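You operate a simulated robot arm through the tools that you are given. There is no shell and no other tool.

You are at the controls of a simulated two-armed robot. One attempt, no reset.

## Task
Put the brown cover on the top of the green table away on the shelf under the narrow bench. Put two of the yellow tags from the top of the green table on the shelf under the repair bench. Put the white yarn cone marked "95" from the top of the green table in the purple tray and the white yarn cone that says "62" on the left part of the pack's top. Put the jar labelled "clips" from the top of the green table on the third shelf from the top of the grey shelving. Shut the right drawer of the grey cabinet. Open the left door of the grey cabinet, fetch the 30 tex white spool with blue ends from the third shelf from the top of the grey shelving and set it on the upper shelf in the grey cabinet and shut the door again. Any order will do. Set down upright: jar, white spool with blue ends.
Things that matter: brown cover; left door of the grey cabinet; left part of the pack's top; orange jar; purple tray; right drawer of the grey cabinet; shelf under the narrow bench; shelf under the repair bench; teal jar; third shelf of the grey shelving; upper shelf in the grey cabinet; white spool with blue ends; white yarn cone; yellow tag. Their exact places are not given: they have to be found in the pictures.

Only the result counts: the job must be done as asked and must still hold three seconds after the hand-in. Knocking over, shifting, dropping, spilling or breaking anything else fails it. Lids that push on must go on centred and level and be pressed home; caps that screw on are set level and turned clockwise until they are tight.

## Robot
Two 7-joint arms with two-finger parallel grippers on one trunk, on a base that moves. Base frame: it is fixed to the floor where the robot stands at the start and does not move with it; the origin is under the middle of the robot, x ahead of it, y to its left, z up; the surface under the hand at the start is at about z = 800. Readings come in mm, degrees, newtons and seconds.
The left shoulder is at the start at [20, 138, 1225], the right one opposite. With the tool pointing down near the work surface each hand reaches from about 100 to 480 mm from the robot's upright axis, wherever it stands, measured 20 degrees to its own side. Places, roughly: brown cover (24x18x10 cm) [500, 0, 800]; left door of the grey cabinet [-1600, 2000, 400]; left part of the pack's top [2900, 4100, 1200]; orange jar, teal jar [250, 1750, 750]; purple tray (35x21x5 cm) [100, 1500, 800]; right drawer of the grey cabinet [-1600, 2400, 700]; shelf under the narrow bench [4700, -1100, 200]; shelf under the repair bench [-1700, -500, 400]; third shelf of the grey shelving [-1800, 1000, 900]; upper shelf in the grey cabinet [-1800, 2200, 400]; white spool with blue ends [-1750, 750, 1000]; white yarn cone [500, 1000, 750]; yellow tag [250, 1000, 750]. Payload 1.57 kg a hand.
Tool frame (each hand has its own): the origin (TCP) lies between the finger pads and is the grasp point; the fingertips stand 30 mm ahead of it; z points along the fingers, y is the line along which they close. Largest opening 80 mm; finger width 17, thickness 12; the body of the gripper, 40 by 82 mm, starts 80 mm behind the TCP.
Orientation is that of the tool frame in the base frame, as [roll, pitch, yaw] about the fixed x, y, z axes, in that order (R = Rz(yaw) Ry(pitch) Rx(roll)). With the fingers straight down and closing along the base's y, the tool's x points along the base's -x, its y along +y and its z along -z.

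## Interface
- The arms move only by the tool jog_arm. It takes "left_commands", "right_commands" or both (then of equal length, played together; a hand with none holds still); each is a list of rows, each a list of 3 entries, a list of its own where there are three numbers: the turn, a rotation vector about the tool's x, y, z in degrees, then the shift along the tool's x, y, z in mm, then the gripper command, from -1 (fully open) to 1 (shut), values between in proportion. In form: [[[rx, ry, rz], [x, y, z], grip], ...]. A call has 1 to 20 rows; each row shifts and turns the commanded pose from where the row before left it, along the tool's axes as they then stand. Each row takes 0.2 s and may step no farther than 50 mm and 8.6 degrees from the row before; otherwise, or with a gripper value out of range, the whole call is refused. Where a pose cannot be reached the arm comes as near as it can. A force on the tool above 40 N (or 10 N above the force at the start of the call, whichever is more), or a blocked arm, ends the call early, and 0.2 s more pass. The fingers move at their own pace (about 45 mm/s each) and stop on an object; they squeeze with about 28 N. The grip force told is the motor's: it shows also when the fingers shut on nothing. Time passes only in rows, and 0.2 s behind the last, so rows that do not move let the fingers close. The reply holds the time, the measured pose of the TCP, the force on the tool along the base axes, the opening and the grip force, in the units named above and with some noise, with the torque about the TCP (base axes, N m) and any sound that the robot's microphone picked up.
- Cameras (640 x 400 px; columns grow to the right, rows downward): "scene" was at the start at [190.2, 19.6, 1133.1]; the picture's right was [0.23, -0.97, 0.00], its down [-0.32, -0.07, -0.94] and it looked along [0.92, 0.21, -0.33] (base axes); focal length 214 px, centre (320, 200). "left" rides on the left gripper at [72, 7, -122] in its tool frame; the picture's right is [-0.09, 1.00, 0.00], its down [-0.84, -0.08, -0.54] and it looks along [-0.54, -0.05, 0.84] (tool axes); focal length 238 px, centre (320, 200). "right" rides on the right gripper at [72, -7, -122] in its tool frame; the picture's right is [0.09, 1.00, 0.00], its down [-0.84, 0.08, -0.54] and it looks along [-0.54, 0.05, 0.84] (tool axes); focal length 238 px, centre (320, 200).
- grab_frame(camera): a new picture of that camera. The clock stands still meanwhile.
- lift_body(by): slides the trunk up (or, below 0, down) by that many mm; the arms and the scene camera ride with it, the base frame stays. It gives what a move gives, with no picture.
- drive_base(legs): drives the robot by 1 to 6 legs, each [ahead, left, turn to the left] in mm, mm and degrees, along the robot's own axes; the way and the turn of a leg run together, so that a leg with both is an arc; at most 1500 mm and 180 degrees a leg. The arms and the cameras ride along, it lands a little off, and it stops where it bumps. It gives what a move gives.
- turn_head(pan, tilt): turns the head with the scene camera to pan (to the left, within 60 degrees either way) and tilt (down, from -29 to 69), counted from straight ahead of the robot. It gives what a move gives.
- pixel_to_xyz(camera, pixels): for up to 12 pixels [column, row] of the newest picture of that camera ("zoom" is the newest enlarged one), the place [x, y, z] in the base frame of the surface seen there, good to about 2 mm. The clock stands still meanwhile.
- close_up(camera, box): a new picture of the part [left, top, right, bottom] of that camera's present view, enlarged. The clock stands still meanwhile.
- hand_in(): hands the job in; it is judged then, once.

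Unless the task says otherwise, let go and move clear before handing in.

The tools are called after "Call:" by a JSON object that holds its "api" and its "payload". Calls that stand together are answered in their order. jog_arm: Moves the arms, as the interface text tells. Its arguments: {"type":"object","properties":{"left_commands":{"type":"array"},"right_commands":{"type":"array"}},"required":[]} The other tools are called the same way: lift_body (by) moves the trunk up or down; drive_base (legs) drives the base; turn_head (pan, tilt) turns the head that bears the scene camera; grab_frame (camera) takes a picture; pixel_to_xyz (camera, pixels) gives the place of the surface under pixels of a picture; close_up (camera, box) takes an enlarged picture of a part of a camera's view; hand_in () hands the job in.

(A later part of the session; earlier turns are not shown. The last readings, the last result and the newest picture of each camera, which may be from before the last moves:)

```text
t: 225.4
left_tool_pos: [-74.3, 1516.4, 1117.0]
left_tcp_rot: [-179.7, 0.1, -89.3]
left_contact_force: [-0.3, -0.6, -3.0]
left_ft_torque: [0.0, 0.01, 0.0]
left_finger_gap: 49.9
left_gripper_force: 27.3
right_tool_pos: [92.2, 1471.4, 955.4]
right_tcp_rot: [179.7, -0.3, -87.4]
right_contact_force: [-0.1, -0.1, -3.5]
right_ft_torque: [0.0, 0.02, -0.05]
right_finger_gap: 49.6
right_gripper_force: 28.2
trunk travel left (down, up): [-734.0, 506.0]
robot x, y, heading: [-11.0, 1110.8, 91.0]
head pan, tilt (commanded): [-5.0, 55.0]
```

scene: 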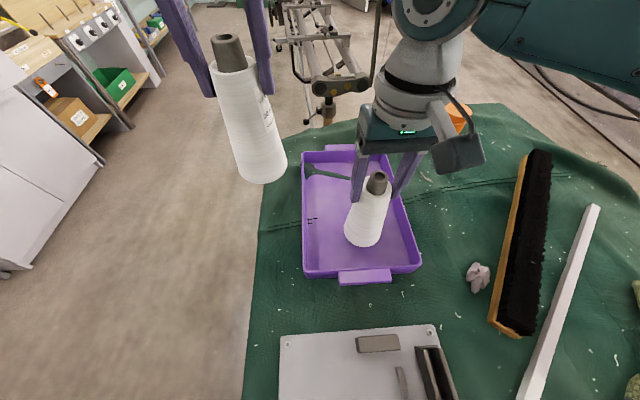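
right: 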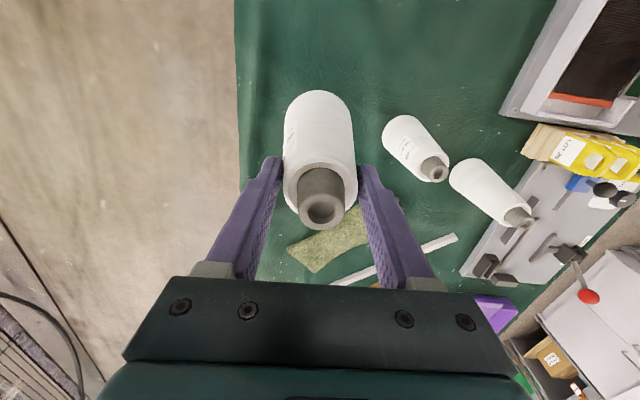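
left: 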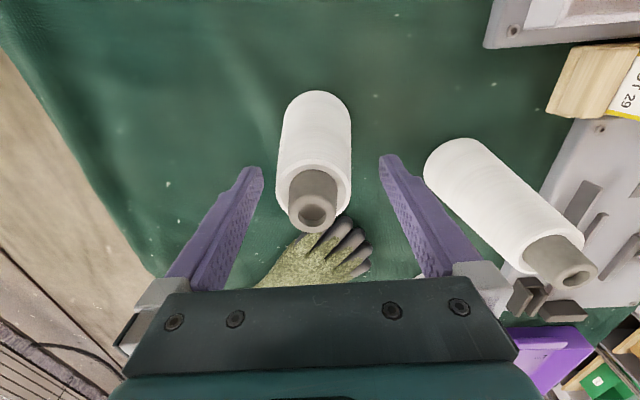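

Call:
{"api": "jog_arm", "payload": {"right_commands": [[[0, 0, 0], [0, 0, 1], 1], [[0, 0, 0], [0, 0, 1], 1], [[0, 0, 0], [0, 0, 0], 1]]}}

```text
t: 226.2
left_tool_pos: [-73.5, 1517.5, 1118.5]
left_tcp_rot: [-179.6, 0.0, -89.3]
left_contact_force: [0.0, -0.6, -2.2]
left_ft_torque: [-0.01, 0.0, -0.01]
left_finger_gap: 50.1
left_gripper_force: 28.3
right_tool_pos: [93.3, 1473.6, 954.0]
right_tcp_rot: [179.6, -0.2, -87.4]
right_contact_force: [2.8, -8.9, 28.9]
right_ft_torque: [-0.57, 0.23, 0.08]
right_finger_gap: 49.5
right_gripper_force: 27.9
trunk travel left (down, up): [-734.0, 506.0]
robot x, y, heading: [-6.3, 1112.1, 90.9]
head pan, tilt (commanded): [-5.0, 55.0]
```

Firm contact (28.9 N). Ease 1 mm, open, and lift away.

Call:
{"api": "jog_arm", "payload": {"right_commands": [[[0, 0, 0], [0, 0, -0.8], 1], [[0, 0, 0], [0, 0, 0], -1], [[0, 0, 0], [0, 0, 0], -1], [[0, 0, 0], [0, 0, 0], -1], [[0, 0, 0], [0, 0, -15], -1], [[0, 0, 0], [0, 0, -40], -1], [[0, 0, 0], [0, 0, -45], -1], [[0, 0, 0], [0, 0, -45], -1], [[0, 0, 0], [0, 0, -45], -1]]}}

Call:
{"api": "grab_frame", "payload": {"camera": "scene"}}

```text
t: 228.2
left_tool_pos: [-74.4, 1516.2, 1118.1]
left_tcp_rot: [-179.8, 0.0, -89.2]
left_contact_force: [-1.1, -0.3, -3.1]
left_ft_torque: [-0.06, 0.02, -0.02]
left_finger_gap: 50.1
left_gripper_force: 27.9
right_tool_pos: [94.5, 1471.4, 1142.0]
right_tcp_rot: [179.5, -0.3, -87.5]
right_contact_force: [-0.2, -0.6, 0.2]
right_ft_torque: [0.01, 0.01, -0.03]
right_finger_gap: 80.1
right_gripper_force: 0.0
trunk travel left (down, up): [-734.0, 506.0]
robot x, y, heading: [-4.6, 1109.9, 91.4]
head pan, tilt (commanded): [-5.0, 55.0]
```

```text
taken
```

scene: 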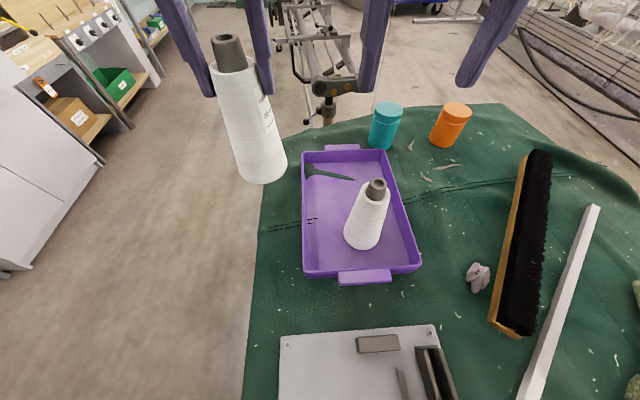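

Cone 95 stands upright in the tray. Next: carry cone 62 to the loom pack. Raise the trunk, go east off the table, then north up the aisle.

Call:
{"api": "lift_body", "payload": {"by": 200}}

Call:
{"api": "drive_base", "payload": {"legs": [[0, -1500, 0], [1300, 0, 0], [1300, 0, 0]]}}

Call:
{"api": "turn_head", "payload": {"pan": -50, "tilt": 15}}

Call:
{"api": "grab_frame", "payload": {"camera": "scene"}}

```text
t: 230.4
left_tool_pos: [-74.1, 1516.4, 1317.6]
left_tcp_rot: [-179.6, 0.0, -89.2]
left_contact_force: [0.2, 0.1, -3.1]
left_ft_torque: [-0.01, 0.0, -0.01]
left_finger_gap: 50.0
left_gripper_force: 27.6
right_tool_pos: [95.1, 1471.8, 1341.6]
right_tcp_rot: [179.6, -0.2, -87.3]
right_contact_force: [0.5, 0.4, -0.4]
right_ft_torque: [-0.02, 0.02, -0.01]
right_finger_gap: 79.8
right_gripper_force: 0.0
trunk travel left (down, up): [-934.0, 306.0]
robot x, y, heading: [-10.9, 1114.4, 91.1]
head pan, tilt (commanded): [-5.0, 55.0]
```

```text
t: 250.5
left_tool_pos: [1543.7, 4172.9, 1317.8]
left_tcp_rot: [-179.7, 0.0, -92.0]
left_contact_force: [0.5, -0.1, -2.4]
left_ft_torque: [0.01, 0.01, 0.01]
left_finger_gap: 49.7
left_gripper_force: 28.2
right_tool_pos: [1709.0, 4119.0, 1341.5]
right_tcp_rot: [179.6, -0.3, -90.2]
right_contact_force: [0.5, -0.3, 0.2]
right_ft_torque: [0.0, 0.03, -0.01]
right_finger_gap: 80.3
right_gripper_force: 0.0
trunk travel left (down, up): [-934.0, 306.0]
robot x, y, heading: [1588.4, 3764.2, 88.4]
head pan, tilt (commanded): [-5.0, 55.0]
```

```text
t: 251.7
left_tool_pos: [1543.9, 4170.5, 1317.9]
left_tcp_rot: [-179.7, 0.1, -92.0]
left_contact_force: [-0.9, 0.9, -2.8]
left_ft_torque: [0.05, 0.02, 0.01]
left_finger_gap: 49.5
left_gripper_force: 28.0
right_tool_pos: [1709.5, 4118.8, 1341.6]
right_tcp_rot: [179.6, -0.2, -90.3]
right_contact_force: [0.5, -0.6, 0.6]
right_ft_torque: [0.03, -0.05, 0.01]
right_finger_gap: 80.0
right_gripper_force: 0.0
trunk travel left (down, up): [-934.0, 306.0]
robot x, y, heading: [1591.1, 3765.5, 88.2]
head pan, tilt (commanded): [-50.0, 15.0]
```

```text
taken
```

scene: 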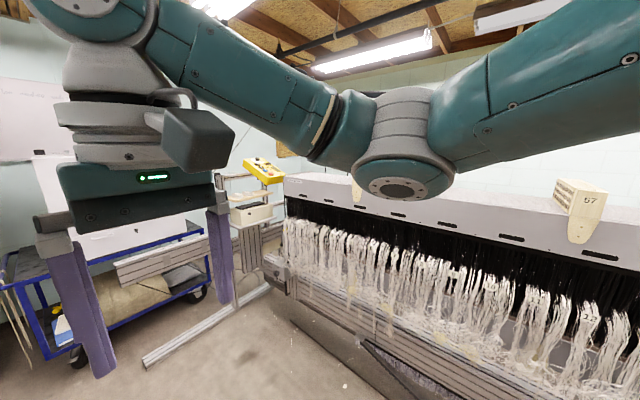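

I'll turn to face the loom (east) and look at the pack's top.

Call:
{"api": "drive_base", "payload": {"legs": [[0, 0, -88.3]]}}

Call:
{"api": "turn_head", "payload": {"pan": 0, "tilt": 15}}

Call:
{"api": "grab_frame", "payload": {"camera": "scene"}}

Call:
{"api": "lift_body", "payload": {"by": 250}}

Call:
{"api": "turn_head", "payload": {"pan": 10, "tilt": 25}}

Call:
{"api": "grab_frame", "payload": {"camera": "scene"}}

```text
t: 255.8
left_tool_pos: [1994.7, 3833.1, 1317.8]
left_tcp_rot: [-179.7, 0.0, -178.8]
left_contact_force: [0.3, -0.3, -3.7]
left_ft_torque: [-0.01, 0.02, 0.0]
left_finger_gap: 49.9
left_gripper_force: 28.1
right_tool_pos: [1951.0, 3664.5, 1341.0]
right_tcp_rot: [179.6, -0.2, -177.1]
right_contact_force: [0.1, -0.6, 0.4]
right_ft_torque: [0.0, -0.03, 0.02]
right_finger_gap: 79.8
right_gripper_force: 0.1
trunk travel left (down, up): [-934.0, 306.0]
robot x, y, heading: [1587.4, 3766.0, 1.3]
head pan, tilt (commanded): [-50.0, 15.0]
```

```text
t: 256.9
left_tool_pos: [1993.8, 3833.3, 1318.1]
left_tcp_rot: [-179.7, 0.1, -178.9]
left_contact_force: [0.4, 0.2, -2.8]
left_ft_torque: [-0.01, 0.02, 0.0]
left_finger_gap: 49.7
left_gripper_force: 28.5
right_tool_pos: [1950.3, 3663.6, 1341.1]
right_tcp_rot: [179.6, -0.2, -177.1]
right_contact_force: [-0.8, -0.4, -0.2]
right_ft_torque: [0.02, 0.0, -0.03]
right_finger_gap: 79.9
right_gripper_force: 0.0
trunk travel left (down, up): [-934.0, 306.0]
robot x, y, heading: [1588.6, 3762.9, 1.3]
head pan, tilt (commanded): [0.0, 15.0]
```

```text
taken
```

scene: 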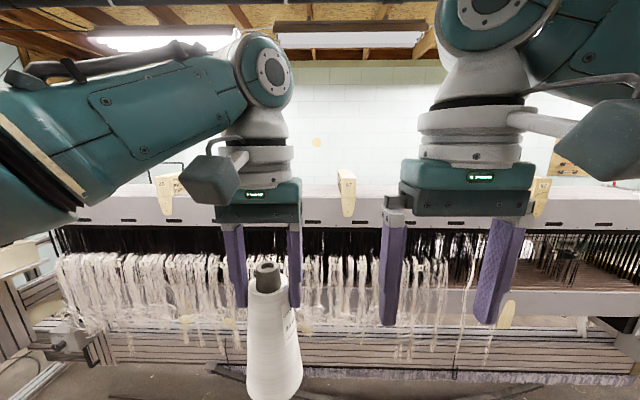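

```text
t: 259.5
left_tool_pos: [1996.1, 3832.9, 1567.4]
left_tcp_rot: [-179.7, -0.1, -179.0]
left_contact_force: [-0.3, -0.3, -2.9]
left_ft_torque: [0.01, -0.02, 0.0]
left_finger_gap: 49.4
left_gripper_force: 28.3
right_tool_pos: [1950.0, 3664.6, 1590.7]
right_tcp_rot: [179.6, -0.3, -177.1]
right_contact_force: [-0.4, -0.2, -1.0]
right_ft_torque: [-0.01, -0.02, 0.04]
right_finger_gap: 80.1
right_gripper_force: 0.1
trunk travel left (down, up): [-1184.0, 56.0]
robot x, y, heading: [1587.2, 3764.8, 1.4]
head pan, tilt (commanded): [0.0, 15.0]
```

```text
t: 260.2
left_tool_pos: [1994.9, 3832.9, 1567.9]
left_tcp_rot: [-179.7, -0.1, -178.9]
left_contact_force: [-0.1, -0.2, -2.6]
left_ft_torque: [0.0, 0.01, 0.01]
left_finger_gap: 49.4
left_gripper_force: 28.1
right_tool_pos: [1950.9, 3664.6, 1591.1]
right_tcp_rot: [179.5, -0.2, -177.2]
right_contact_force: [0.6, -0.3, 0.4]
right_ft_torque: [-0.01, -0.01, -0.01]
right_finger_gap: 80.0
right_gripper_force: 0.0
trunk travel left (down, up): [-1184.0, 56.0]
robot x, y, heading: [1592.4, 3764.8, 1.3]
head pan, tilt (commanded): [10.0, 25.0]
```

```text
taken
```

scene: 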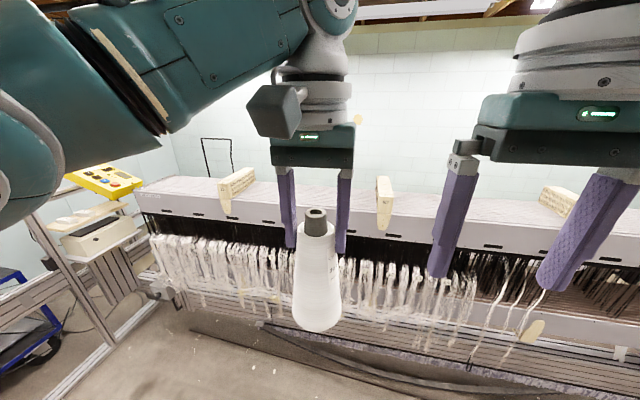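

The pack's top is the whitish grey surface with three wooden blocks at (235,188), (383,200), (560,200). I'll measure it.

Call:
{"api": "pixel_to_xyz", "payload": {"camera": "scene", "pixels": [[150, 190], [190, 190], [260, 205], [265, 190], [365, 205], [410, 205], [420, 215], [235, 175], [383, 185], [560, 195], [145, 205], [365, 220]]}}

Call:
{"api": "close_up", "payload": {"camera": "scene", "box": [120, 140, 480, 300]}}

```text
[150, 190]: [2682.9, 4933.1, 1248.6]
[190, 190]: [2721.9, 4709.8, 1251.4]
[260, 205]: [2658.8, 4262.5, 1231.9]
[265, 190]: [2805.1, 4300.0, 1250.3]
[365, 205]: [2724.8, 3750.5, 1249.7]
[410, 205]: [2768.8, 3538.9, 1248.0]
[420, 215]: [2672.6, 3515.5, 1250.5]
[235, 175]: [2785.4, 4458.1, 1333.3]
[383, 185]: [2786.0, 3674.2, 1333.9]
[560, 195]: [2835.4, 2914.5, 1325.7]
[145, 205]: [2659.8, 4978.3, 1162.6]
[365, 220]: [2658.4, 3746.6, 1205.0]
```

```text
1.78 times, centred on (300, 220) of scene
```

zoom: 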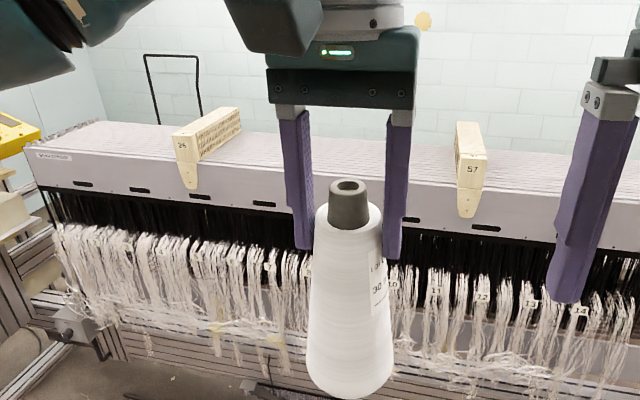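

Pack top is z≈1250 with blocks "26" at y≈4480 and "57" at y≈3680. I'll place cone 62 between them at about (2800, 4090). Driving up.

Call:
{"api": "drive_base", "payload": {"legs": [[800, 265, -1.3]]}}

Call:
{"api": "turn_head", "payload": {"pan": 5, "tilt": 50}}

Call:
{"api": "grab_frame", "payload": {"camera": "scene"}}

Call:
{"api": "grab_frame", "payload": {"camera": "left"}}

```text
t: 264.8
left_tool_pos: [2803.6, 4104.4, 1567.7]
left_tcp_rot: [-179.7, -0.2, -179.7]
left_contact_force: [0.3, -0.4, -2.8]
left_ft_torque: [0.03, 0.02, 0.02]
left_finger_gap: 49.3
left_gripper_force: 27.8
right_tool_pos: [2757.6, 3936.6, 1592.1]
right_tcp_rot: [179.6, -0.3, -178.0]
right_contact_force: [0.3, 0.5, 0.5]
right_ft_torque: [0.02, 0.0, 0.01]
right_finger_gap: 79.8
right_gripper_force: 0.0
trunk travel left (down, up): [-1184.0, 56.0]
robot x, y, heading: [2397.0, 4042.0, 0.6]
head pan, tilt (commanded): [10.0, 25.0]
```

```text
t: 265.7
left_tool_pos: [2805.5, 4104.2, 1567.8]
left_tcp_rot: [-179.8, -0.1, -179.7]
left_contact_force: [-0.5, -0.6, -2.4]
left_ft_torque: [-0.02, 0.03, 0.0]
left_finger_gap: 49.4
left_gripper_force: 27.7
right_tool_pos: [2757.8, 3934.6, 1592.0]
right_tcp_rot: [179.6, -0.4, -177.9]
right_contact_force: [0.2, 0.3, -0.8]
right_ft_torque: [-0.02, 0.0, 0.01]
right_finger_gap: 80.0
right_gripper_force: 0.1
trunk travel left (down, up): [-1184.0, 56.0]
robot x, y, heading: [2398.2, 4042.4, 0.1]
head pan, tilt (commanded): [5.0, 50.0]
```

```text
taken
```

scene: 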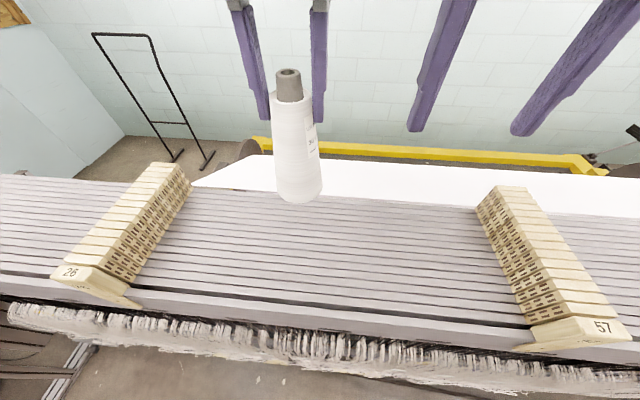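

```text
taken
```

left: 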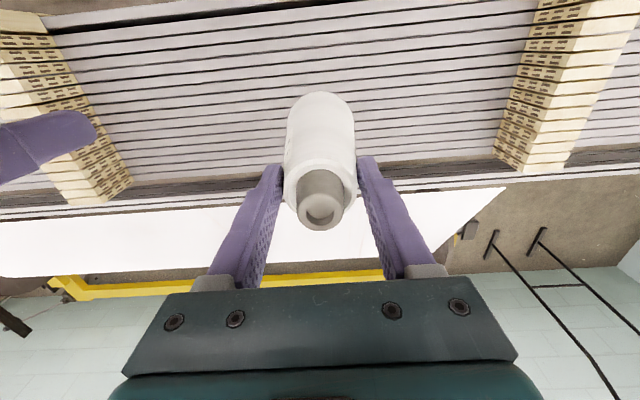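

The pack top is a flat set of slats between stacks "26" and "57". I'll measure its depth to center the cone.

Call:
{"api": "pixel_to_xyz", "payload": {"camera": "scene", "pixels": [[260, 305], [260, 250], [260, 200], [240, 192], [350, 200], [400, 210], [350, 250], [300, 230], [330, 290], [180, 200], [490, 215], [420, 260]]}}

Call:
{"api": "close_up", "payload": {"camera": "scene", "box": [180, 150, 480, 330]}}

```text
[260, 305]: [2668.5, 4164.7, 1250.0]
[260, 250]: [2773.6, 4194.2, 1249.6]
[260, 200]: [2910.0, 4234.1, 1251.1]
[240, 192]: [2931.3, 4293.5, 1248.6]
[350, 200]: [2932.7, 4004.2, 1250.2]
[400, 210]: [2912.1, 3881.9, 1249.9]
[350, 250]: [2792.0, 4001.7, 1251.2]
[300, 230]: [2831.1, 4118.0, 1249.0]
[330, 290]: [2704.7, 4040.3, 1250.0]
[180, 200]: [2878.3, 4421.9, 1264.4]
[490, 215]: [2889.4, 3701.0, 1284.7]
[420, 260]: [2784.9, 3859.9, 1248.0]
```

```text
2.13 times, centred on (330, 240) of scene
```

zoom: 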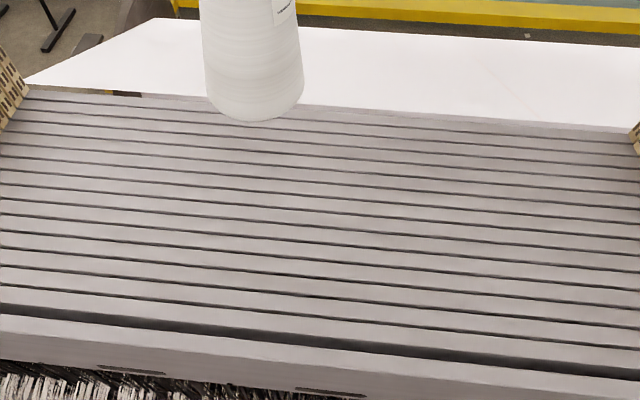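

Pack top spans x≈2658–2945 at z=1250; the hand is at (2805,4104), well placed. Lower the trunk 150 mm and then descend gently.

Call:
{"api": "lift_body", "payload": {"by": -150}}

Call:
{"api": "jog_arm", "payload": {"left_commands": [[[0, 0, 0], [0, 0, 12], 1], [[0, 0, 0], [0, 0, 5], 1], [[0, 0, 0], [0, 0, 0], 1]]}}

Call:
{"api": "jog_arm", "payload": {"left_commands": [[[0, 0, 0], [0, 0, 1.2], 1], [[0, 0, 0], [0, 0, 0], 1]]}}

```text
t: 267.4
left_tool_pos: [2804.8, 4104.3, 1416.8]
left_tcp_rot: [-179.7, -0.1, -179.7]
left_contact_force: [0.5, -0.4, -2.7]
left_ft_torque: [-0.01, -0.01, 0.02]
left_finger_gap: 49.5
left_gripper_force: 27.7
right_tool_pos: [2758.3, 3935.8, 1441.3]
right_tcp_rot: [179.6, -0.2, -177.9]
right_contact_force: [1.0, 0.1, 0.9]
right_ft_torque: [0.01, -0.02, 0.01]
right_finger_gap: 80.1
right_gripper_force: 0.0
trunk travel left (down, up): [-1034.0, 206.0]
robot x, y, heading: [2398.6, 4042.6, 0.5]
head pan, tilt (commanded): [5.0, 50.0]
```

```text
t: 268.2
left_tool_pos: [2804.3, 4104.3, 1400.9]
left_tcp_rot: [-179.7, -0.2, -179.7]
left_contact_force: [-0.4, 0.1, -3.4]
left_ft_torque: [0.0, 0.02, -0.01]
left_finger_gap: 49.2
left_gripper_force: 28.6
right_tool_pos: [2757.8, 3935.1, 1441.3]
right_tcp_rot: [179.6, -0.3, -177.9]
right_contact_force: [0.0, -0.3, 0.1]
right_ft_torque: [-0.01, -0.02, -0.01]
right_finger_gap: 80.1
right_gripper_force: 0.1
trunk travel left (down, up): [-1034.0, 206.0]
robot x, y, heading: [2398.5, 4040.1, 0.5]
head pan, tilt (commanded): [5.0, 50.0]
```

```text
t: 268.8
left_tool_pos: [2804.5, 4102.4, 1399.4]
left_tcp_rot: [-179.7, -0.1, -179.7]
left_contact_force: [-0.4, 0.5, -2.1]
left_ft_torque: [0.03, -0.03, -0.03]
left_finger_gap: 49.5
left_gripper_force: 28.2
right_tool_pos: [2758.0, 3935.9, 1439.7]
right_tcp_rot: [179.6, -0.4, -177.9]
right_contact_force: [-0.3, 0.4, 0.3]
right_ft_torque: [-0.01, 0.0, -0.01]
right_finger_gap: 79.9
right_gripper_force: 0.0
trunk travel left (down, up): [-1034.0, 206.0]
robot x, y, heading: [2398.5, 4040.0, 0.7]
head pan, tilt (commanded): [5.0, 50.0]
```

Not yet touching (−2 N). Lower 1 mm at a time.

Call:
{"api": "jog_arm", "payload": {"left_commands": [[[0, 0, 0], [0, 0, 0.8], 1], [[0, 0, 0], [0, 0, 0], 1]]}}

Call:
{"api": "jog_arm", "payload": {"left_commands": [[[0, 0, 0], [0, 0, 0.7], 1], [[0, 0, 0], [0, 0, 0], 1]]}}

Call:
{"api": "jog_arm", "payload": {"left_commands": [[[0, 0, 0], [0, 0, 0.7], 1], [[0, 0, 0], [0, 0, 0], 1]]}}

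```text
t: 269.4
left_tool_pos: [2803.6, 4103.0, 1399.1]
left_tcp_rot: [-179.7, 0.0, -179.6]
left_contact_force: [-5.6, -1.0, 11.9]
left_ft_torque: [0.25, 0.58, 0.12]
left_finger_gap: 49.4
left_gripper_force: 28.2
right_tool_pos: [2759.0, 3935.6, 1441.0]
right_tcp_rot: [179.5, -0.3, -177.9]
right_contact_force: [-0.1, -0.1, -0.3]
right_ft_torque: [0.04, 0.01, 0.04]
right_finger_gap: 80.1
right_gripper_force: 0.0
trunk travel left (down, up): [-1034.0, 206.0]
robot x, y, heading: [2398.0, 4041.5, 0.4]
head pan, tilt (commanded): [5.0, 50.0]
```

```text
t: 270.0
left_tool_pos: [2805.6, 4102.2, 1399.1]
left_tcp_rot: [-179.6, 0.0, -179.8]
left_contact_force: [-12.8, 0.3, 28.6]
left_ft_torque: [0.19, 0.84, 0.12]
left_finger_gap: 49.4
left_gripper_force: 28.0
right_tool_pos: [2758.6, 3935.6, 1442.1]
right_tcp_rot: [179.5, -0.2, -177.9]
right_contact_force: [-0.2, -0.2, 0.5]
right_ft_torque: [0.0, 0.01, -0.01]
right_finger_gap: 80.3
right_gripper_force: 0.0
trunk travel left (down, up): [-1034.0, 206.0]
robot x, y, heading: [2396.3, 4039.2, 0.6]
head pan, tilt (commanded): [5.0, 50.0]
```

```text
t: 270.6
left_tool_pos: [2804.1, 4102.6, 1399.6]
left_tcp_rot: [-179.5, 0.3, -179.8]
left_contact_force: [-4.1, 0.8, 12.2]
left_ft_torque: [0.27, 0.0, 0.08]
left_finger_gap: 49.4
left_gripper_force: 28.1
right_tool_pos: [2759.8, 3935.0, 1439.9]
right_tcp_rot: [179.6, -0.3, -177.8]
right_contact_force: [-0.7, -1.2, -0.4]
right_ft_torque: [0.01, 0.0, -0.06]
right_finger_gap: 79.8
right_gripper_force: 0.0
trunk travel left (down, up): [-1034.0, 206.0]
robot x, y, heading: [2392.9, 4044.5, 0.5]
head pan, tilt (commanded): [5.0, 50.0]
stopped in row 2 (left hand): the force on the tool passed its limit at 42 N (the readings are from after the stop); the commanded pose is now the measured one
```

Firmly seated. Release and lift clear.

Call:
{"api": "jog_arm", "payload": {"left_commands": [[[0, 0, 0], [0, 0, -0.5], 1], [[0, 0, 0], [0, 0, 0], -1], [[0, 0, 0], [0, 0, 0], -1], [[0, 0, 0], [0, 0, 0], -1], [[0, 0, 0], [0, 0, -15], -1], [[0, 0, 0], [0, 0, -40], -1], [[0, 0, 0], [0, 0, -45], -1], [[0, 0, 0], [0, 0, -45], -1], [[0, 0, 0], [0, 0, -20], -1]]}}

Call:
{"api": "lift_body", "payload": {"by": 100}}

Call:
{"api": "grab_frame", "payload": {"camera": "scene"}}

```text
t: 272.6
left_tool_pos: [2801.9, 4107.2, 1556.9]
left_tcp_rot: [-179.7, -1.5, -179.4]
left_contact_force: [0.5, -0.3, 0.2]
left_ft_torque: [-0.04, 0.02, -0.01]
left_finger_gap: 80.2
left_gripper_force: 0.1
right_tool_pos: [2758.3, 3935.6, 1441.1]
right_tcp_rot: [179.6, -0.1, -177.9]
right_contact_force: [0.5, -0.5, 0.1]
right_ft_torque: [0.0, -0.03, 0.0]
right_finger_gap: 79.7
right_gripper_force: 0.0
trunk travel left (down, up): [-1034.0, 206.0]
robot x, y, heading: [2395.5, 4040.6, 0.7]
head pan, tilt (commanded): [5.0, 50.0]
```

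```text
t: 274.0
left_tool_pos: [2801.2, 4105.6, 1656.3]
left_tcp_rot: [-179.6, -1.4, -179.7]
left_contact_force: [0.7, 0.3, -0.1]
left_ft_torque: [-0.01, 0.01, -0.01]
left_finger_gap: 80.0
left_gripper_force: 0.1
right_tool_pos: [2758.1, 3934.9, 1541.4]
right_tcp_rot: [179.5, -0.2, -177.9]
right_contact_force: [-0.1, -0.9, -0.5]
right_ft_torque: [0.01, 0.04, 0.0]
right_finger_gap: 80.1
right_gripper_force: 0.0
trunk travel left (down, up): [-1134.0, 106.0]
robot x, y, heading: [2397.1, 4041.2, 0.7]
head pan, tilt (commanded): [5.0, 50.0]
```

```text
taken
```

scene: 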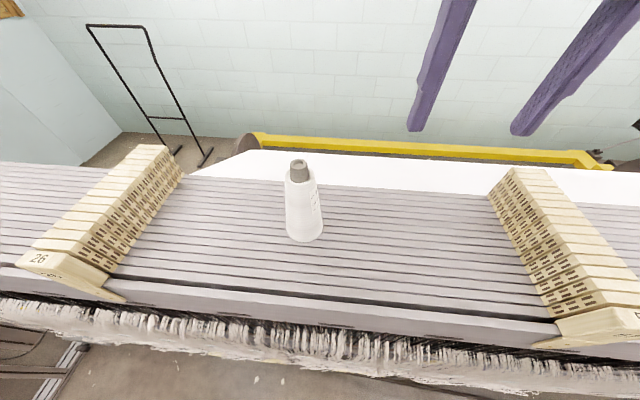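

Cone 62 stands on the pack between stacks 26 and 57. Now go back to the green table for the yellow tags.

Call:
{"api": "drive_base", "payload": {"legs": [[-800, 0, 0], [0, 0, 89.3], [-1500, 0, 0], [-1500, 0, 0], [-500, 1200, 0]]}}

Call:
{"api": "lift_body", "payload": {"by": -350}}

Call:
{"api": "turn_head", "payload": {"pan": 10, "tilt": 50}}

Call:
{"api": "grab_frame", "payload": {"camera": "scene"}}

```text
t: 302.3
left_tool_pos: [74.7, 1082.8, 1654.5]
left_tcp_rot: [-179.8, -1.4, -98.3]
left_contact_force: [-1.0, 0.1, -0.2]
left_ft_torque: [-0.03, 0.01, -0.01]
left_finger_gap: 79.8
left_gripper_force: 0.0
right_tool_pos: [235.3, 1015.1, 1539.7]
right_tcp_rot: [179.6, -0.2, -96.5]
right_contact_force: [0.0, -0.2, -0.7]
right_ft_torque: [-0.02, -0.03, 0.01]
right_finger_gap: 79.7
right_gripper_force: 0.0
trunk travel left (down, up): [-1134.0, 106.0]
robot x, y, heading: [78.9, 671.5, 81.8]
head pan, tilt (commanded): [5.0, 50.0]
```

```text
t: 305.7
left_tool_pos: [75.7, 1083.2, 1304.3]
left_tcp_rot: [-179.8, -1.5, -98.5]
left_contact_force: [0.3, 0.6, -0.1]
left_ft_torque: [-0.04, -0.01, -0.01]
left_finger_gap: 79.9
left_gripper_force: 0.0
right_tool_pos: [235.3, 1014.3, 1191.7]
right_tcp_rot: [179.6, -0.2, -96.5]
right_contact_force: [-0.4, -1.1, -0.6]
right_ft_torque: [-0.02, 0.02, 0.05]
right_finger_gap: 80.1
right_gripper_force: 0.0
trunk travel left (down, up): [-784.0, 456.0]
robot x, y, heading: [81.2, 675.3, 81.9]
head pan, tilt (commanded): [5.0, 50.0]
```

```text
t: 306.4
left_tool_pos: [75.6, 1082.5, 1304.9]
left_tcp_rot: [-179.8, -1.5, -98.4]
left_contact_force: [-0.3, -0.3, -0.4]
left_ft_torque: [-0.01, -0.04, -0.04]
left_finger_gap: 79.9
left_gripper_force: 0.0
right_tool_pos: [236.1, 1015.7, 1191.0]
right_tcp_rot: [179.6, -0.2, -96.5]
right_contact_force: [1.2, -0.4, 0.5]
right_ft_torque: [-0.01, 0.0, -0.02]
right_finger_gap: 80.0
right_gripper_force: 0.2
trunk travel left (down, up): [-784.0, 456.0]
robot x, y, heading: [76.7, 676.3, 82.1]
head pan, tilt (commanded): [10.0, 50.0]
```

```text
taken
```

scene: 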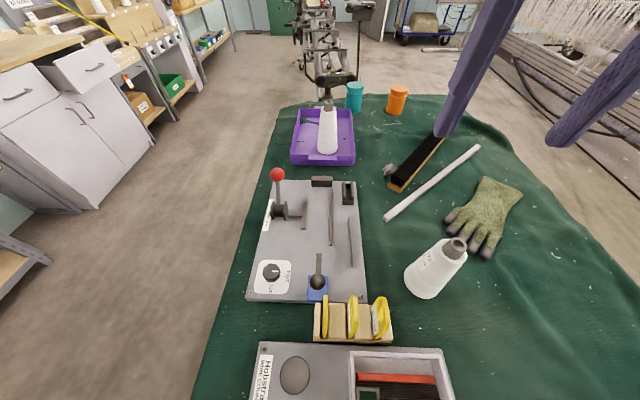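

The base landed rotated to 82°. I'll correct heading and position so the tags at (355,320) are about 370 mm ahead.

Call:
{"api": "drive_base", "payload": {"legs": [[0, 0, 8], [-155, -113, 0]]}}

Call:
{"api": "turn_head", "payload": {"pan": 0, "tilt": 55}}

Call:
{"api": "grab_frame", "payload": {"camera": "scene"}}

```text
t: 308.6
left_tool_pos: [127.6, 921.8, 1304.4]
left_tcp_rot: [-179.8, -1.4, -90.5]
left_contact_force: [-0.3, -0.8, 1.2]
left_ft_torque: [-0.02, 0.01, -0.02]
left_finger_gap: 79.8
left_gripper_force: 0.1
right_tool_pos: [295.7, 878.4, 1191.2]
right_tcp_rot: [179.6, -0.1, -88.7]
right_contact_force: [0.2, -0.4, -0.6]
right_ft_torque: [0.02, -0.03, -0.04]
right_finger_gap: 79.9
right_gripper_force: 0.0
trunk travel left (down, up): [-784.0, 456.0]
robot x, y, heading: [183.2, 517.2, 90.0]
head pan, tilt (commanded): [10.0, 50.0]
```

```text
t: 309.3
left_tool_pos: [127.3, 921.8, 1305.2]
left_tcp_rot: [-179.8, -1.6, -90.6]
left_contact_force: [-0.3, 0.3, 0.1]
left_ft_torque: [0.01, -0.03, 0.0]
left_finger_gap: 80.1
left_gripper_force: 0.0
right_tool_pos: [296.9, 877.1, 1190.8]
right_tcp_rot: [179.7, -0.2, -88.6]
right_contact_force: [-0.2, 0.4, 0.0]
right_ft_torque: [0.01, -0.02, 0.01]
right_finger_gap: 79.9
right_gripper_force: 0.1
trunk travel left (down, up): [-784.0, 456.0]
robot x, y, heading: [188.7, 517.9, 89.6]
head pan, tilt (commanded): [0.0, 55.0]
```

```text
taken
```

scene: 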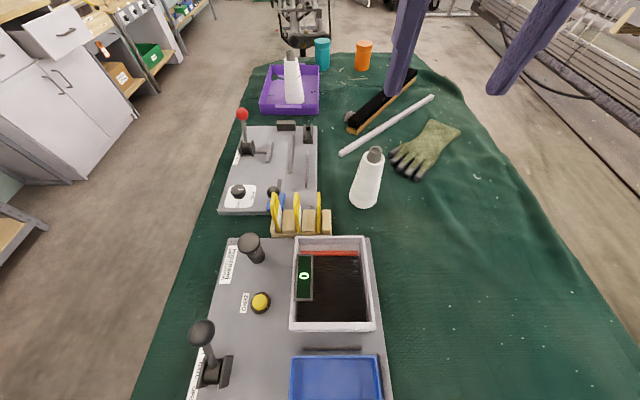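

The tags stand in their wooden rack at (297,212). I'll zoom and measure.

Call:
{"api": "close_up", "payload": {"camera": "scene", "box": [255, 180, 345, 245]}}

Call:
{"api": "pixel_to_xyz", "payload": {"camera": "zoom", "pixels": [[140, 95], [297, 95], [452, 95], [140, 280], [297, 280], [452, 280], [200, 260], [370, 260], [510, 260], [110, 350], [540, 340], [130, 150]]}}

```text
6.15 times, centred on (300, 212) of scene
```

zoom: 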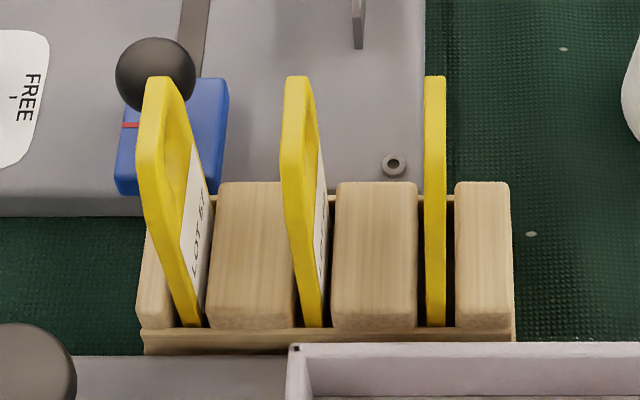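

```text
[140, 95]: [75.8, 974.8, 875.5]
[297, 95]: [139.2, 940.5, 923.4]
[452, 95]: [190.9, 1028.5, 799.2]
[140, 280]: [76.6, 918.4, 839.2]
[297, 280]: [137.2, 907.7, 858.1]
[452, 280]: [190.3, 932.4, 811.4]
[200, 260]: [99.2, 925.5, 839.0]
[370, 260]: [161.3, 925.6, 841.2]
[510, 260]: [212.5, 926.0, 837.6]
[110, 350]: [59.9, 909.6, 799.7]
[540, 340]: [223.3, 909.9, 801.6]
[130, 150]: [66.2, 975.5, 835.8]
```

Three yellow plates stand in slots at x≈88, 138, 189 (tops z≈923, wood z≈840). I'll bring the right hand above the right tag to look from its camera.

Call:
{"api": "jog_arm", "payload": {"right_commands": [[[0, 0, 0], [-12.5, 21.1, 25], -1], [[0, 0, 0], [-12.5, 21.1, 25], -1], [[0, 0, 0], [-12.5, 21.1, 25], 0], [[0, 0, 0], [-12.5, 21.1, 35], 0], [[0, 0, 0], [-12.5, 21.1, 35], 0], [[0, 0, 0], [0, 0, 0], 0]]}}

Call:
{"api": "grab_frame", "payload": {"camera": "right"}}

```text
t: 310.7
left_tool_pos: [124.4, 922.6, 1304.2]
left_tcp_rot: [179.7, -1.7, -90.4]
left_contact_force: [-26.3, 3.3, -15.4]
left_ft_torque: [-0.03, 1.44, 0.25]
left_finger_gap: 57.0
left_gripper_force: 0.1
right_tool_pos: [194.4, 934.1, 1056.9]
right_tcp_rot: [179.6, -0.1, -88.7]
right_contact_force: [-0.3, 0.6, -0.4]
right_ft_torque: [-0.02, 0.01, -0.01]
right_finger_gap: 40.2
right_gripper_force: 0.1
right hand out of reach, approached as far as the arm can: row 5
trunk travel left (down, up): [-784.0, 456.0]
robot x, y, heading: [187.4, 518.8, 89.9]
head pan, tilt (commanded): [0.0, 55.0]
```

```text
taken
```

right: 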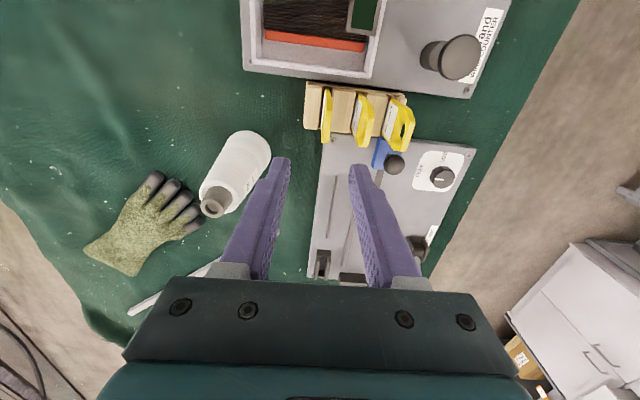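

The right wrist is touching the left hand's fingers (−26 N). I'll move the left hand away to the left immediately.

Call:
{"api": "jog_arm", "payload": {"left_commands": [[[0, 0, 0], [0, 30, -10], -1], [[0, 0, 0], [0, 40, -10], -1], [[0, 0, 0], [0, 40, 0], -1], [[0, 0, 0], [0, 40, 0], -1], [[0, 0, 0], [0, 20, 0], -1]]}}

Call:
{"api": "grab_frame", "payload": {"camera": "scene"}}

```text
t: 312.1
left_tool_pos: [-39.4, 916.5, 1295.5]
left_tcp_rot: [179.6, -5.8, -91.5]
left_contact_force: [-0.7, 0.7, 0.8]
left_ft_torque: [0.0, 0.01, -0.01]
left_finger_gap: 79.8
left_gripper_force: 0.0
right_tool_pos: [193.7, 931.6, 1057.9]
right_tcp_rot: [179.6, -0.2, -88.7]
right_contact_force: [0.5, 0.6, 0.1]
right_ft_torque: [0.0, -0.01, 0.0]
right_finger_gap: 39.8
right_gripper_force: 0.0
trunk travel left (down, up): [-784.0, 456.0]
robot x, y, heading: [190.4, 518.5, 89.5]
head pan, tilt (commanded): [0.0, 55.0]
stopped in row 5 (left hand): the arm was blocked; the commanded pose is now the measured one
```

```text
taken
```

scene: 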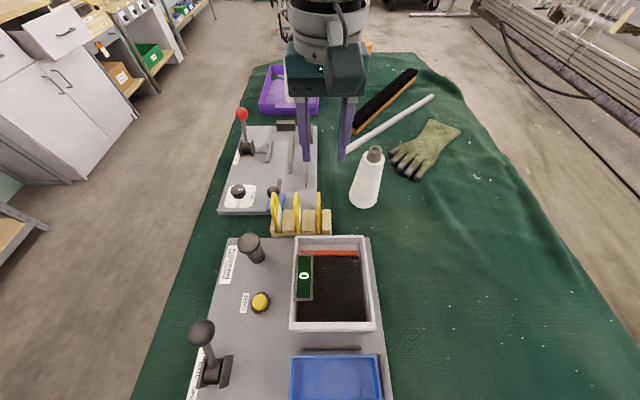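

Clear of contact. I'll level and lower the left hand a bit, and shift the base so the right tag is in a comfortable spot for the right hand.

Call:
{"api": "jog_arm", "payload": {"left_commands": [[[0, -5.8, 0], [0, 0, 20], -1], [[0, 0, 0], [0, 0, 40], -1], [[0, 0, 0], [0, 0, 40], -1], [[0, 0, 1.5], [0, 0, 0], -1]]}}

Call:
{"api": "drive_base", "payload": {"legs": [[35, 85, 0.4]]}}

Call:
{"api": "grab_frame", "payload": {"camera": "right"}}

```text
t: 313.1
left_tool_pos: [-38.0, 917.1, 1198.7]
left_tcp_rot: [179.7, 0.2, -93.0]
left_contact_force: [0.2, -0.1, 0.0]
left_ft_torque: [0.0, 0.01, 0.01]
left_finger_gap: 80.2
left_gripper_force: 0.1
right_tool_pos: [193.3, 932.8, 1057.6]
right_tcp_rot: [179.6, -0.3, -88.6]
right_contact_force: [-0.2, 0.6, 0.3]
right_ft_torque: [-0.01, 0.01, 0.02]
right_finger_gap: 39.8
right_gripper_force: 0.0
trunk travel left (down, up): [-784.0, 456.0]
robot x, y, heading: [184.3, 518.7, 89.8]
head pan, tilt (commanded): [0.0, 55.0]
```

```text
t: 314.2
left_tool_pos: [-129.8, 950.1, 1199.0]
left_tcp_rot: [179.6, 0.2, -92.4]
left_contact_force: [0.1, 0.1, 0.0]
left_ft_torque: [-0.01, -0.06, -0.03]
left_finger_gap: 79.9
left_gripper_force: 0.1
right_tool_pos: [104.0, 967.2, 1057.4]
right_tcp_rot: [179.6, -0.1, -88.1]
right_contact_force: [-0.5, 0.1, -0.1]
right_ft_torque: [-0.01, 0.03, -0.01]
right_finger_gap: 40.0
right_gripper_force: 0.0
trunk travel left (down, up): [-784.0, 456.0]
robot x, y, heading: [99.5, 554.7, 90.3]
head pan, tilt (commanded): [0.0, 55.0]
```

```text
taken
```

right: 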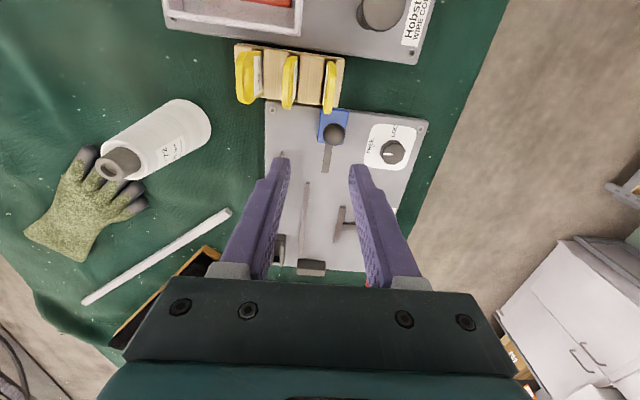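

I'll query tag positions from this camera: tags at (248,75), (290,80), (330,85).

Call:
{"api": "close_up", "payload": {"camera": "right", "box": [220, 30, 360, 125]}}

Call:
{"api": "pixel_to_xyz", "payload": {"camera": "zoom", "pixels": [[120, 110], [115, 280], [95, 200], [310, 120], [305, 280], [310, 300], [495, 150], [495, 300], [180, 180], [400, 150], [130, 310], [500, 325]]}}

```text
4.21 times, centred on (290, 78) of right
```

zoom: 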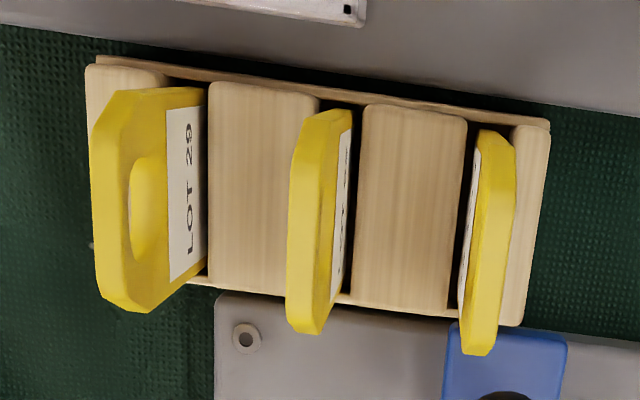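

```text
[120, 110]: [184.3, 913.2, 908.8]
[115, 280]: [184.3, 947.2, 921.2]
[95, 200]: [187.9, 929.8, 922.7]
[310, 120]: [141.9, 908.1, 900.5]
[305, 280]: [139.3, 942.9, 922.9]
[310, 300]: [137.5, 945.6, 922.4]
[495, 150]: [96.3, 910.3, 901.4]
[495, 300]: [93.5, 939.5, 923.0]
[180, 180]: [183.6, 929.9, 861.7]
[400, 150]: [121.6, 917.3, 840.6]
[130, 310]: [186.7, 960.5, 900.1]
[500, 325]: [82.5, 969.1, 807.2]
```

Right tag is at x≈186, y≈933 (z 923 top). Move the right hand over it with a 40 mm opening and descend to z≈878.

Call:
{"api": "jog_arm", "payload": {"right_commands": [[[0, 0, 1.9], [0, 0, 0], 0], [[0, 0, 0], [18, -41, 0], 0], [[0, 0, 0], [16, -41, 0], 0], [[0, 0, 0], [0, 0, 45], 0], [[0, 0, 0], [0, 0, 45], 0], [[0, 0, 0], [0, 0, 0], 0]]}}

Call:
{"api": "grab_frame", "payload": {"camera": "right"}}

```text
t: 315.6
left_tool_pos: [-130.1, 951.1, 1198.1]
left_tcp_rot: [179.6, 0.2, -92.5]
left_contact_force: [-0.2, 0.0, 0.2]
left_ft_torque: [0.05, 0.01, -0.02]
left_finger_gap: 79.9
left_gripper_force: 0.1
right_tool_pos: [185.1, 931.9, 964.6]
right_tcp_rot: [179.6, -0.3, -90.0]
right_contact_force: [0.6, -0.6, -0.1]
right_ft_torque: [0.02, 0.02, 0.0]
right_finger_gap: 40.2
right_gripper_force: 0.1
trunk travel left (down, up): [-784.0, 456.0]
robot x, y, heading: [97.0, 553.9, 90.4]
head pan, tilt (commanded): [0.0, 55.0]
```

```text
taken
```

right: 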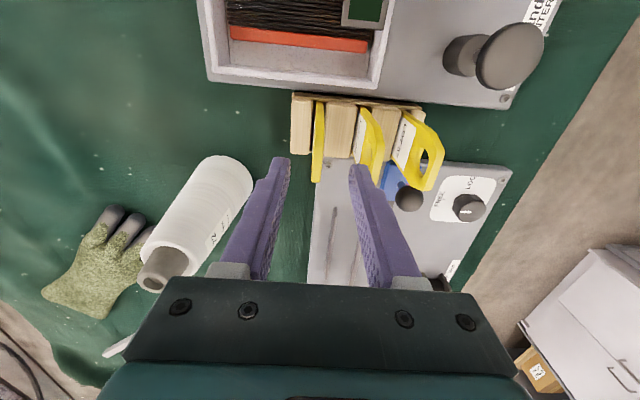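

The tag is centered between the fingers. Descend 86 mm and close.

Call:
{"api": "jog_arm", "payload": {"right_commands": [[[0, 0, 0], [0, 0, 40], 0], [[0, 0, 0], [0, 0, 30], 0], [[0, 0, 0], [0, 0, 16], 0], [[0, 0, 0], [0, 0, 0], 0]]}}

Call:
{"api": "jog_arm", "payload": {"right_commands": [[[0, 0, 0], [0, 0, 0], 1], [[0, 0, 0], [0, 0, 0], 1], [[0, 0, 0], [0, 0, 0], 1], [[0, 0, 0], [0, 0, 0], 1]]}}

```text
t: 316.6
left_tool_pos: [-129.4, 951.0, 1198.2]
left_tcp_rot: [179.8, 0.2, -92.5]
left_contact_force: [-0.1, -0.2, 0.2]
left_ft_torque: [-0.05, 0.0, 0.01]
left_finger_gap: 80.2
left_gripper_force: 0.1
right_tool_pos: [191.6, 912.1, 900.2]
right_tcp_rot: [179.6, -0.3, -90.0]
right_contact_force: [-0.5, -0.4, -0.2]
right_ft_torque: [-0.02, 0.0, 0.02]
right_finger_gap: 40.2
right_gripper_force: 0.0
right hand out of reach, approached as far as the arm can: row 1, 2, 3
trunk travel left (down, up): [-784.0, 456.0]
robot x, y, heading: [101.1, 553.1, 90.3]
head pan, tilt (commanded): [0.0, 55.0]
```

```text
t: 317.6
left_tool_pos: [-130.2, 950.5, 1199.1]
left_tcp_rot: [179.7, 0.2, -92.5]
left_contact_force: [-0.2, -0.2, -0.5]
left_ft_torque: [0.0, 0.02, -0.02]
left_finger_gap: 80.2
left_gripper_force: 0.1
right_tool_pos: [189.0, 912.9, 901.7]
right_tcp_rot: [179.6, -0.2, -90.0]
right_contact_force: [-3.1, -0.6, 0.3]
right_ft_torque: [-0.02, 0.18, 0.01]
right_finger_gap: 6.6
right_gripper_force: 26.0
trunk travel left (down, up): [-784.0, 456.0]
robot x, y, heading: [96.4, 554.9, 90.5]
head pan, tilt (commanded): [0.0, 55.0]
```

The arm was too stretched (trunk high), gripping off-center at y≈913. I'll release, raise the hand, lower the trunk 100 mm, and redo it.

Call:
{"api": "jog_arm", "payload": {"right_commands": [[[0, 0, 0], [0, 0, 0], 0], [[0, 0, 0], [0, 0, 0], 0], [[0, 0, 0], [0, 0, 0], 0], [[0, 0, 0], [0, 0, -35], 0], [[0, 0, 0], [0, 0, -35], 0], [[0, 0, 0], [0, 0, -40], 0]]}}

Call:
{"api": "lift_body", "payload": {"by": -110}}

Call:
{"api": "grab_frame", "payload": {"camera": "right"}}

```text
t: 319.0
left_tool_pos: [-129.6, 950.1, 1198.7]
left_tcp_rot: [179.7, 0.2, -92.6]
left_contact_force: [-0.8, -0.8, 0.5]
left_ft_torque: [-0.02, -0.02, 0.03]
left_finger_gap: 79.9
left_gripper_force: 0.0
right_tool_pos: [194.8, 913.3, 1009.5]
right_tcp_rot: [179.6, -0.3, -90.1]
right_contact_force: [0.2, 0.0, -0.9]
right_ft_torque: [0.0, 0.02, -0.02]
right_finger_gap: 39.8
right_gripper_force: 0.0
trunk travel left (down, up): [-784.0, 456.0]
robot x, y, heading: [97.9, 554.6, 90.4]
head pan, tilt (commanded): [0.0, 55.0]
```

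```text
t: 320.4
left_tool_pos: [-129.2, 949.9, 1087.6]
left_tcp_rot: [179.7, 0.2, -92.5]
left_contact_force: [-1.0, 0.3, 0.7]
left_ft_torque: [-0.05, 0.03, 0.04]
left_finger_gap: 79.9
left_gripper_force: 0.0
right_tool_pos: [195.2, 913.8, 900.3]
right_tcp_rot: [179.7, -0.4, -90.0]
right_contact_force: [-0.3, -0.6, -0.1]
right_ft_torque: [-0.03, 0.0, 0.0]
right_finger_gap: 40.0
right_gripper_force: 0.1
trunk travel left (down, up): [-674.0, 566.0]
robot x, y, heading: [98.8, 554.5, 90.3]
head pan, tilt (commanded): [0.0, 55.0]
```

```text
taken
```

right: 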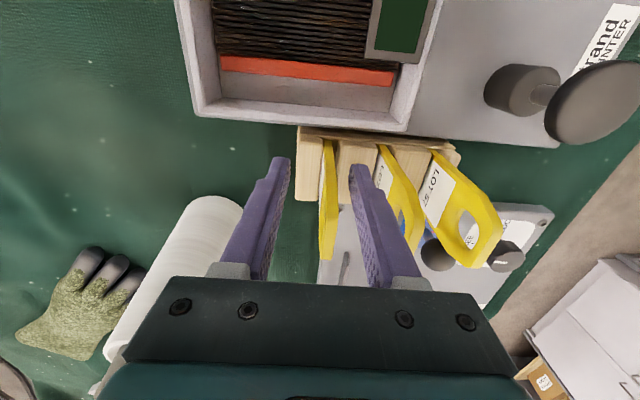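

The fingers straddle the right tag again (z=900). Center in x, shift +19 in y, and go down to 878.

Call:
{"api": "jog_arm", "payload": {"right_commands": [[[0, 0, 0], [0, 8.5, 0], 0], [[0, 0, 0], [-19, 0, 0], 0], [[0, 0, 0], [0, 0, 12], 0], [[0, 0, 0], [0, 0, 10], 0], [[0, 0, 0], [0, 0, 0], 0]]}}

Call:
{"api": "grab_frame", "payload": {"camera": "right"}}

```text
t: 321.6
left_tool_pos: [-129.3, 950.0, 1089.2]
left_tcp_rot: [179.7, 0.2, -92.5]
left_contact_force: [0.3, -0.6, 0.7]
left_ft_torque: [0.0, 0.03, -0.01]
left_finger_gap: 79.9
left_gripper_force: 0.1
right_tool_pos: [183.1, 933.3, 878.4]
right_tcp_rot: [179.7, -0.3, -90.0]
right_contact_force: [0.1, 0.1, 0.9]
right_ft_torque: [0.01, -0.01, -0.01]
right_finger_gap: 39.9
right_gripper_force: 0.0
trunk travel left (down, up): [-674.0, 566.0]
robot x, y, heading: [101.7, 552.4, 90.4]
head pan, tilt (commanded): [0.0, 55.0]
```

```text
taken
```

right: 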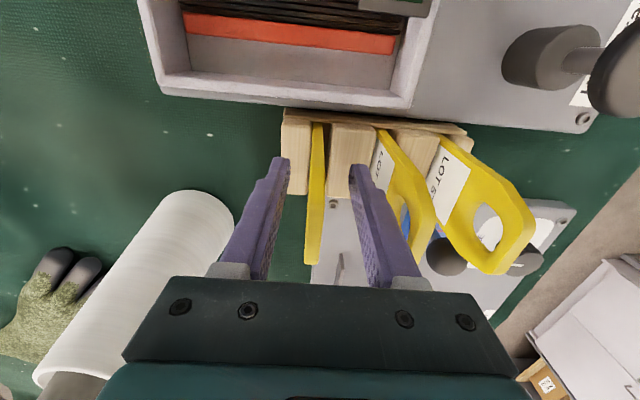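

Tag is between the fingers at z=878. Close, then lift.

Call:
{"api": "jog_arm", "payload": {"right_commands": [[[0, 0, 0], [0, -2, 0], 0], [[0, 0, 0], [0, 0, 0], 1], [[0, 0, 0], [0, 0, 0], 1], [[0, 0, 0], [0, 0, 0], 1], [[0, 0, 0], [0, 0, 0], 1]]}}

Call:
{"api": "jog_arm", "payload": {"right_commands": [[[0, 0, 0], [0, 0, -15], 1], [[0, 0, 0], [0, 0, -35], 1], [[0, 0, 0], [0, 0, -45], 1], [[0, 0, 0], [0, 0, -45], 1], [[0, 0, 0], [0, 0, -30], 1]]}}

Call:
{"api": "grab_frame", "payload": {"camera": "scene"}}

Call:
{"api": "grab_frame", "payload": {"camera": "right"}}

```text
t: 322.8
left_tool_pos: [-128.5, 950.8, 1088.9]
left_tcp_rot: [179.8, 0.2, -92.5]
left_contact_force: [0.2, 0.3, 0.1]
left_ft_torque: [0.02, -0.02, 0.02]
left_finger_gap: 80.1
left_gripper_force: 0.1
right_tool_pos: [187.0, 933.0, 877.9]
right_tcp_rot: [179.6, -0.3, -90.0]
right_contact_force: [0.1, 0.1, -0.6]
right_ft_torque: [0.0, -0.03, 0.0]
right_finger_gap: 6.4
right_gripper_force: 26.5
trunk travel left (down, up): [-674.0, 566.0]
robot x, y, heading: [95.2, 554.5, 90.2]
head pan, tilt (commanded): [0.0, 55.0]
```

```text
t: 324.0
left_tool_pos: [-128.2, 950.0, 1087.9]
left_tcp_rot: [179.7, 0.2, -92.5]
left_contact_force: [0.1, -0.3, 0.6]
left_ft_torque: [0.0, -0.03, 0.01]
left_finger_gap: 79.8
left_gripper_force: 0.1
right_tool_pos: [189.2, 929.8, 1045.2]
right_tcp_rot: [179.7, -0.3, -90.1]
right_contact_force: [0.6, -0.7, 0.3]
right_ft_torque: [-0.01, -0.04, -0.01]
right_finger_gap: 6.2
right_gripper_force: 26.0
trunk travel left (down, up): [-674.0, 566.0]
robot x, y, heading: [99.5, 551.1, 90.2]
head pan, tilt (commanded): [0.0, 55.0]
```

```text
taken
```

scene: 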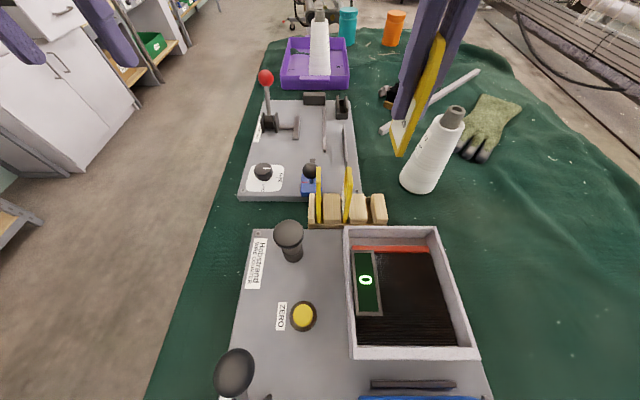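

```text
taken
```

right: 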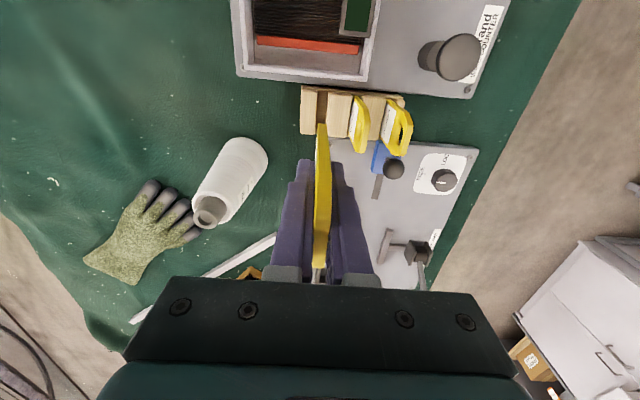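

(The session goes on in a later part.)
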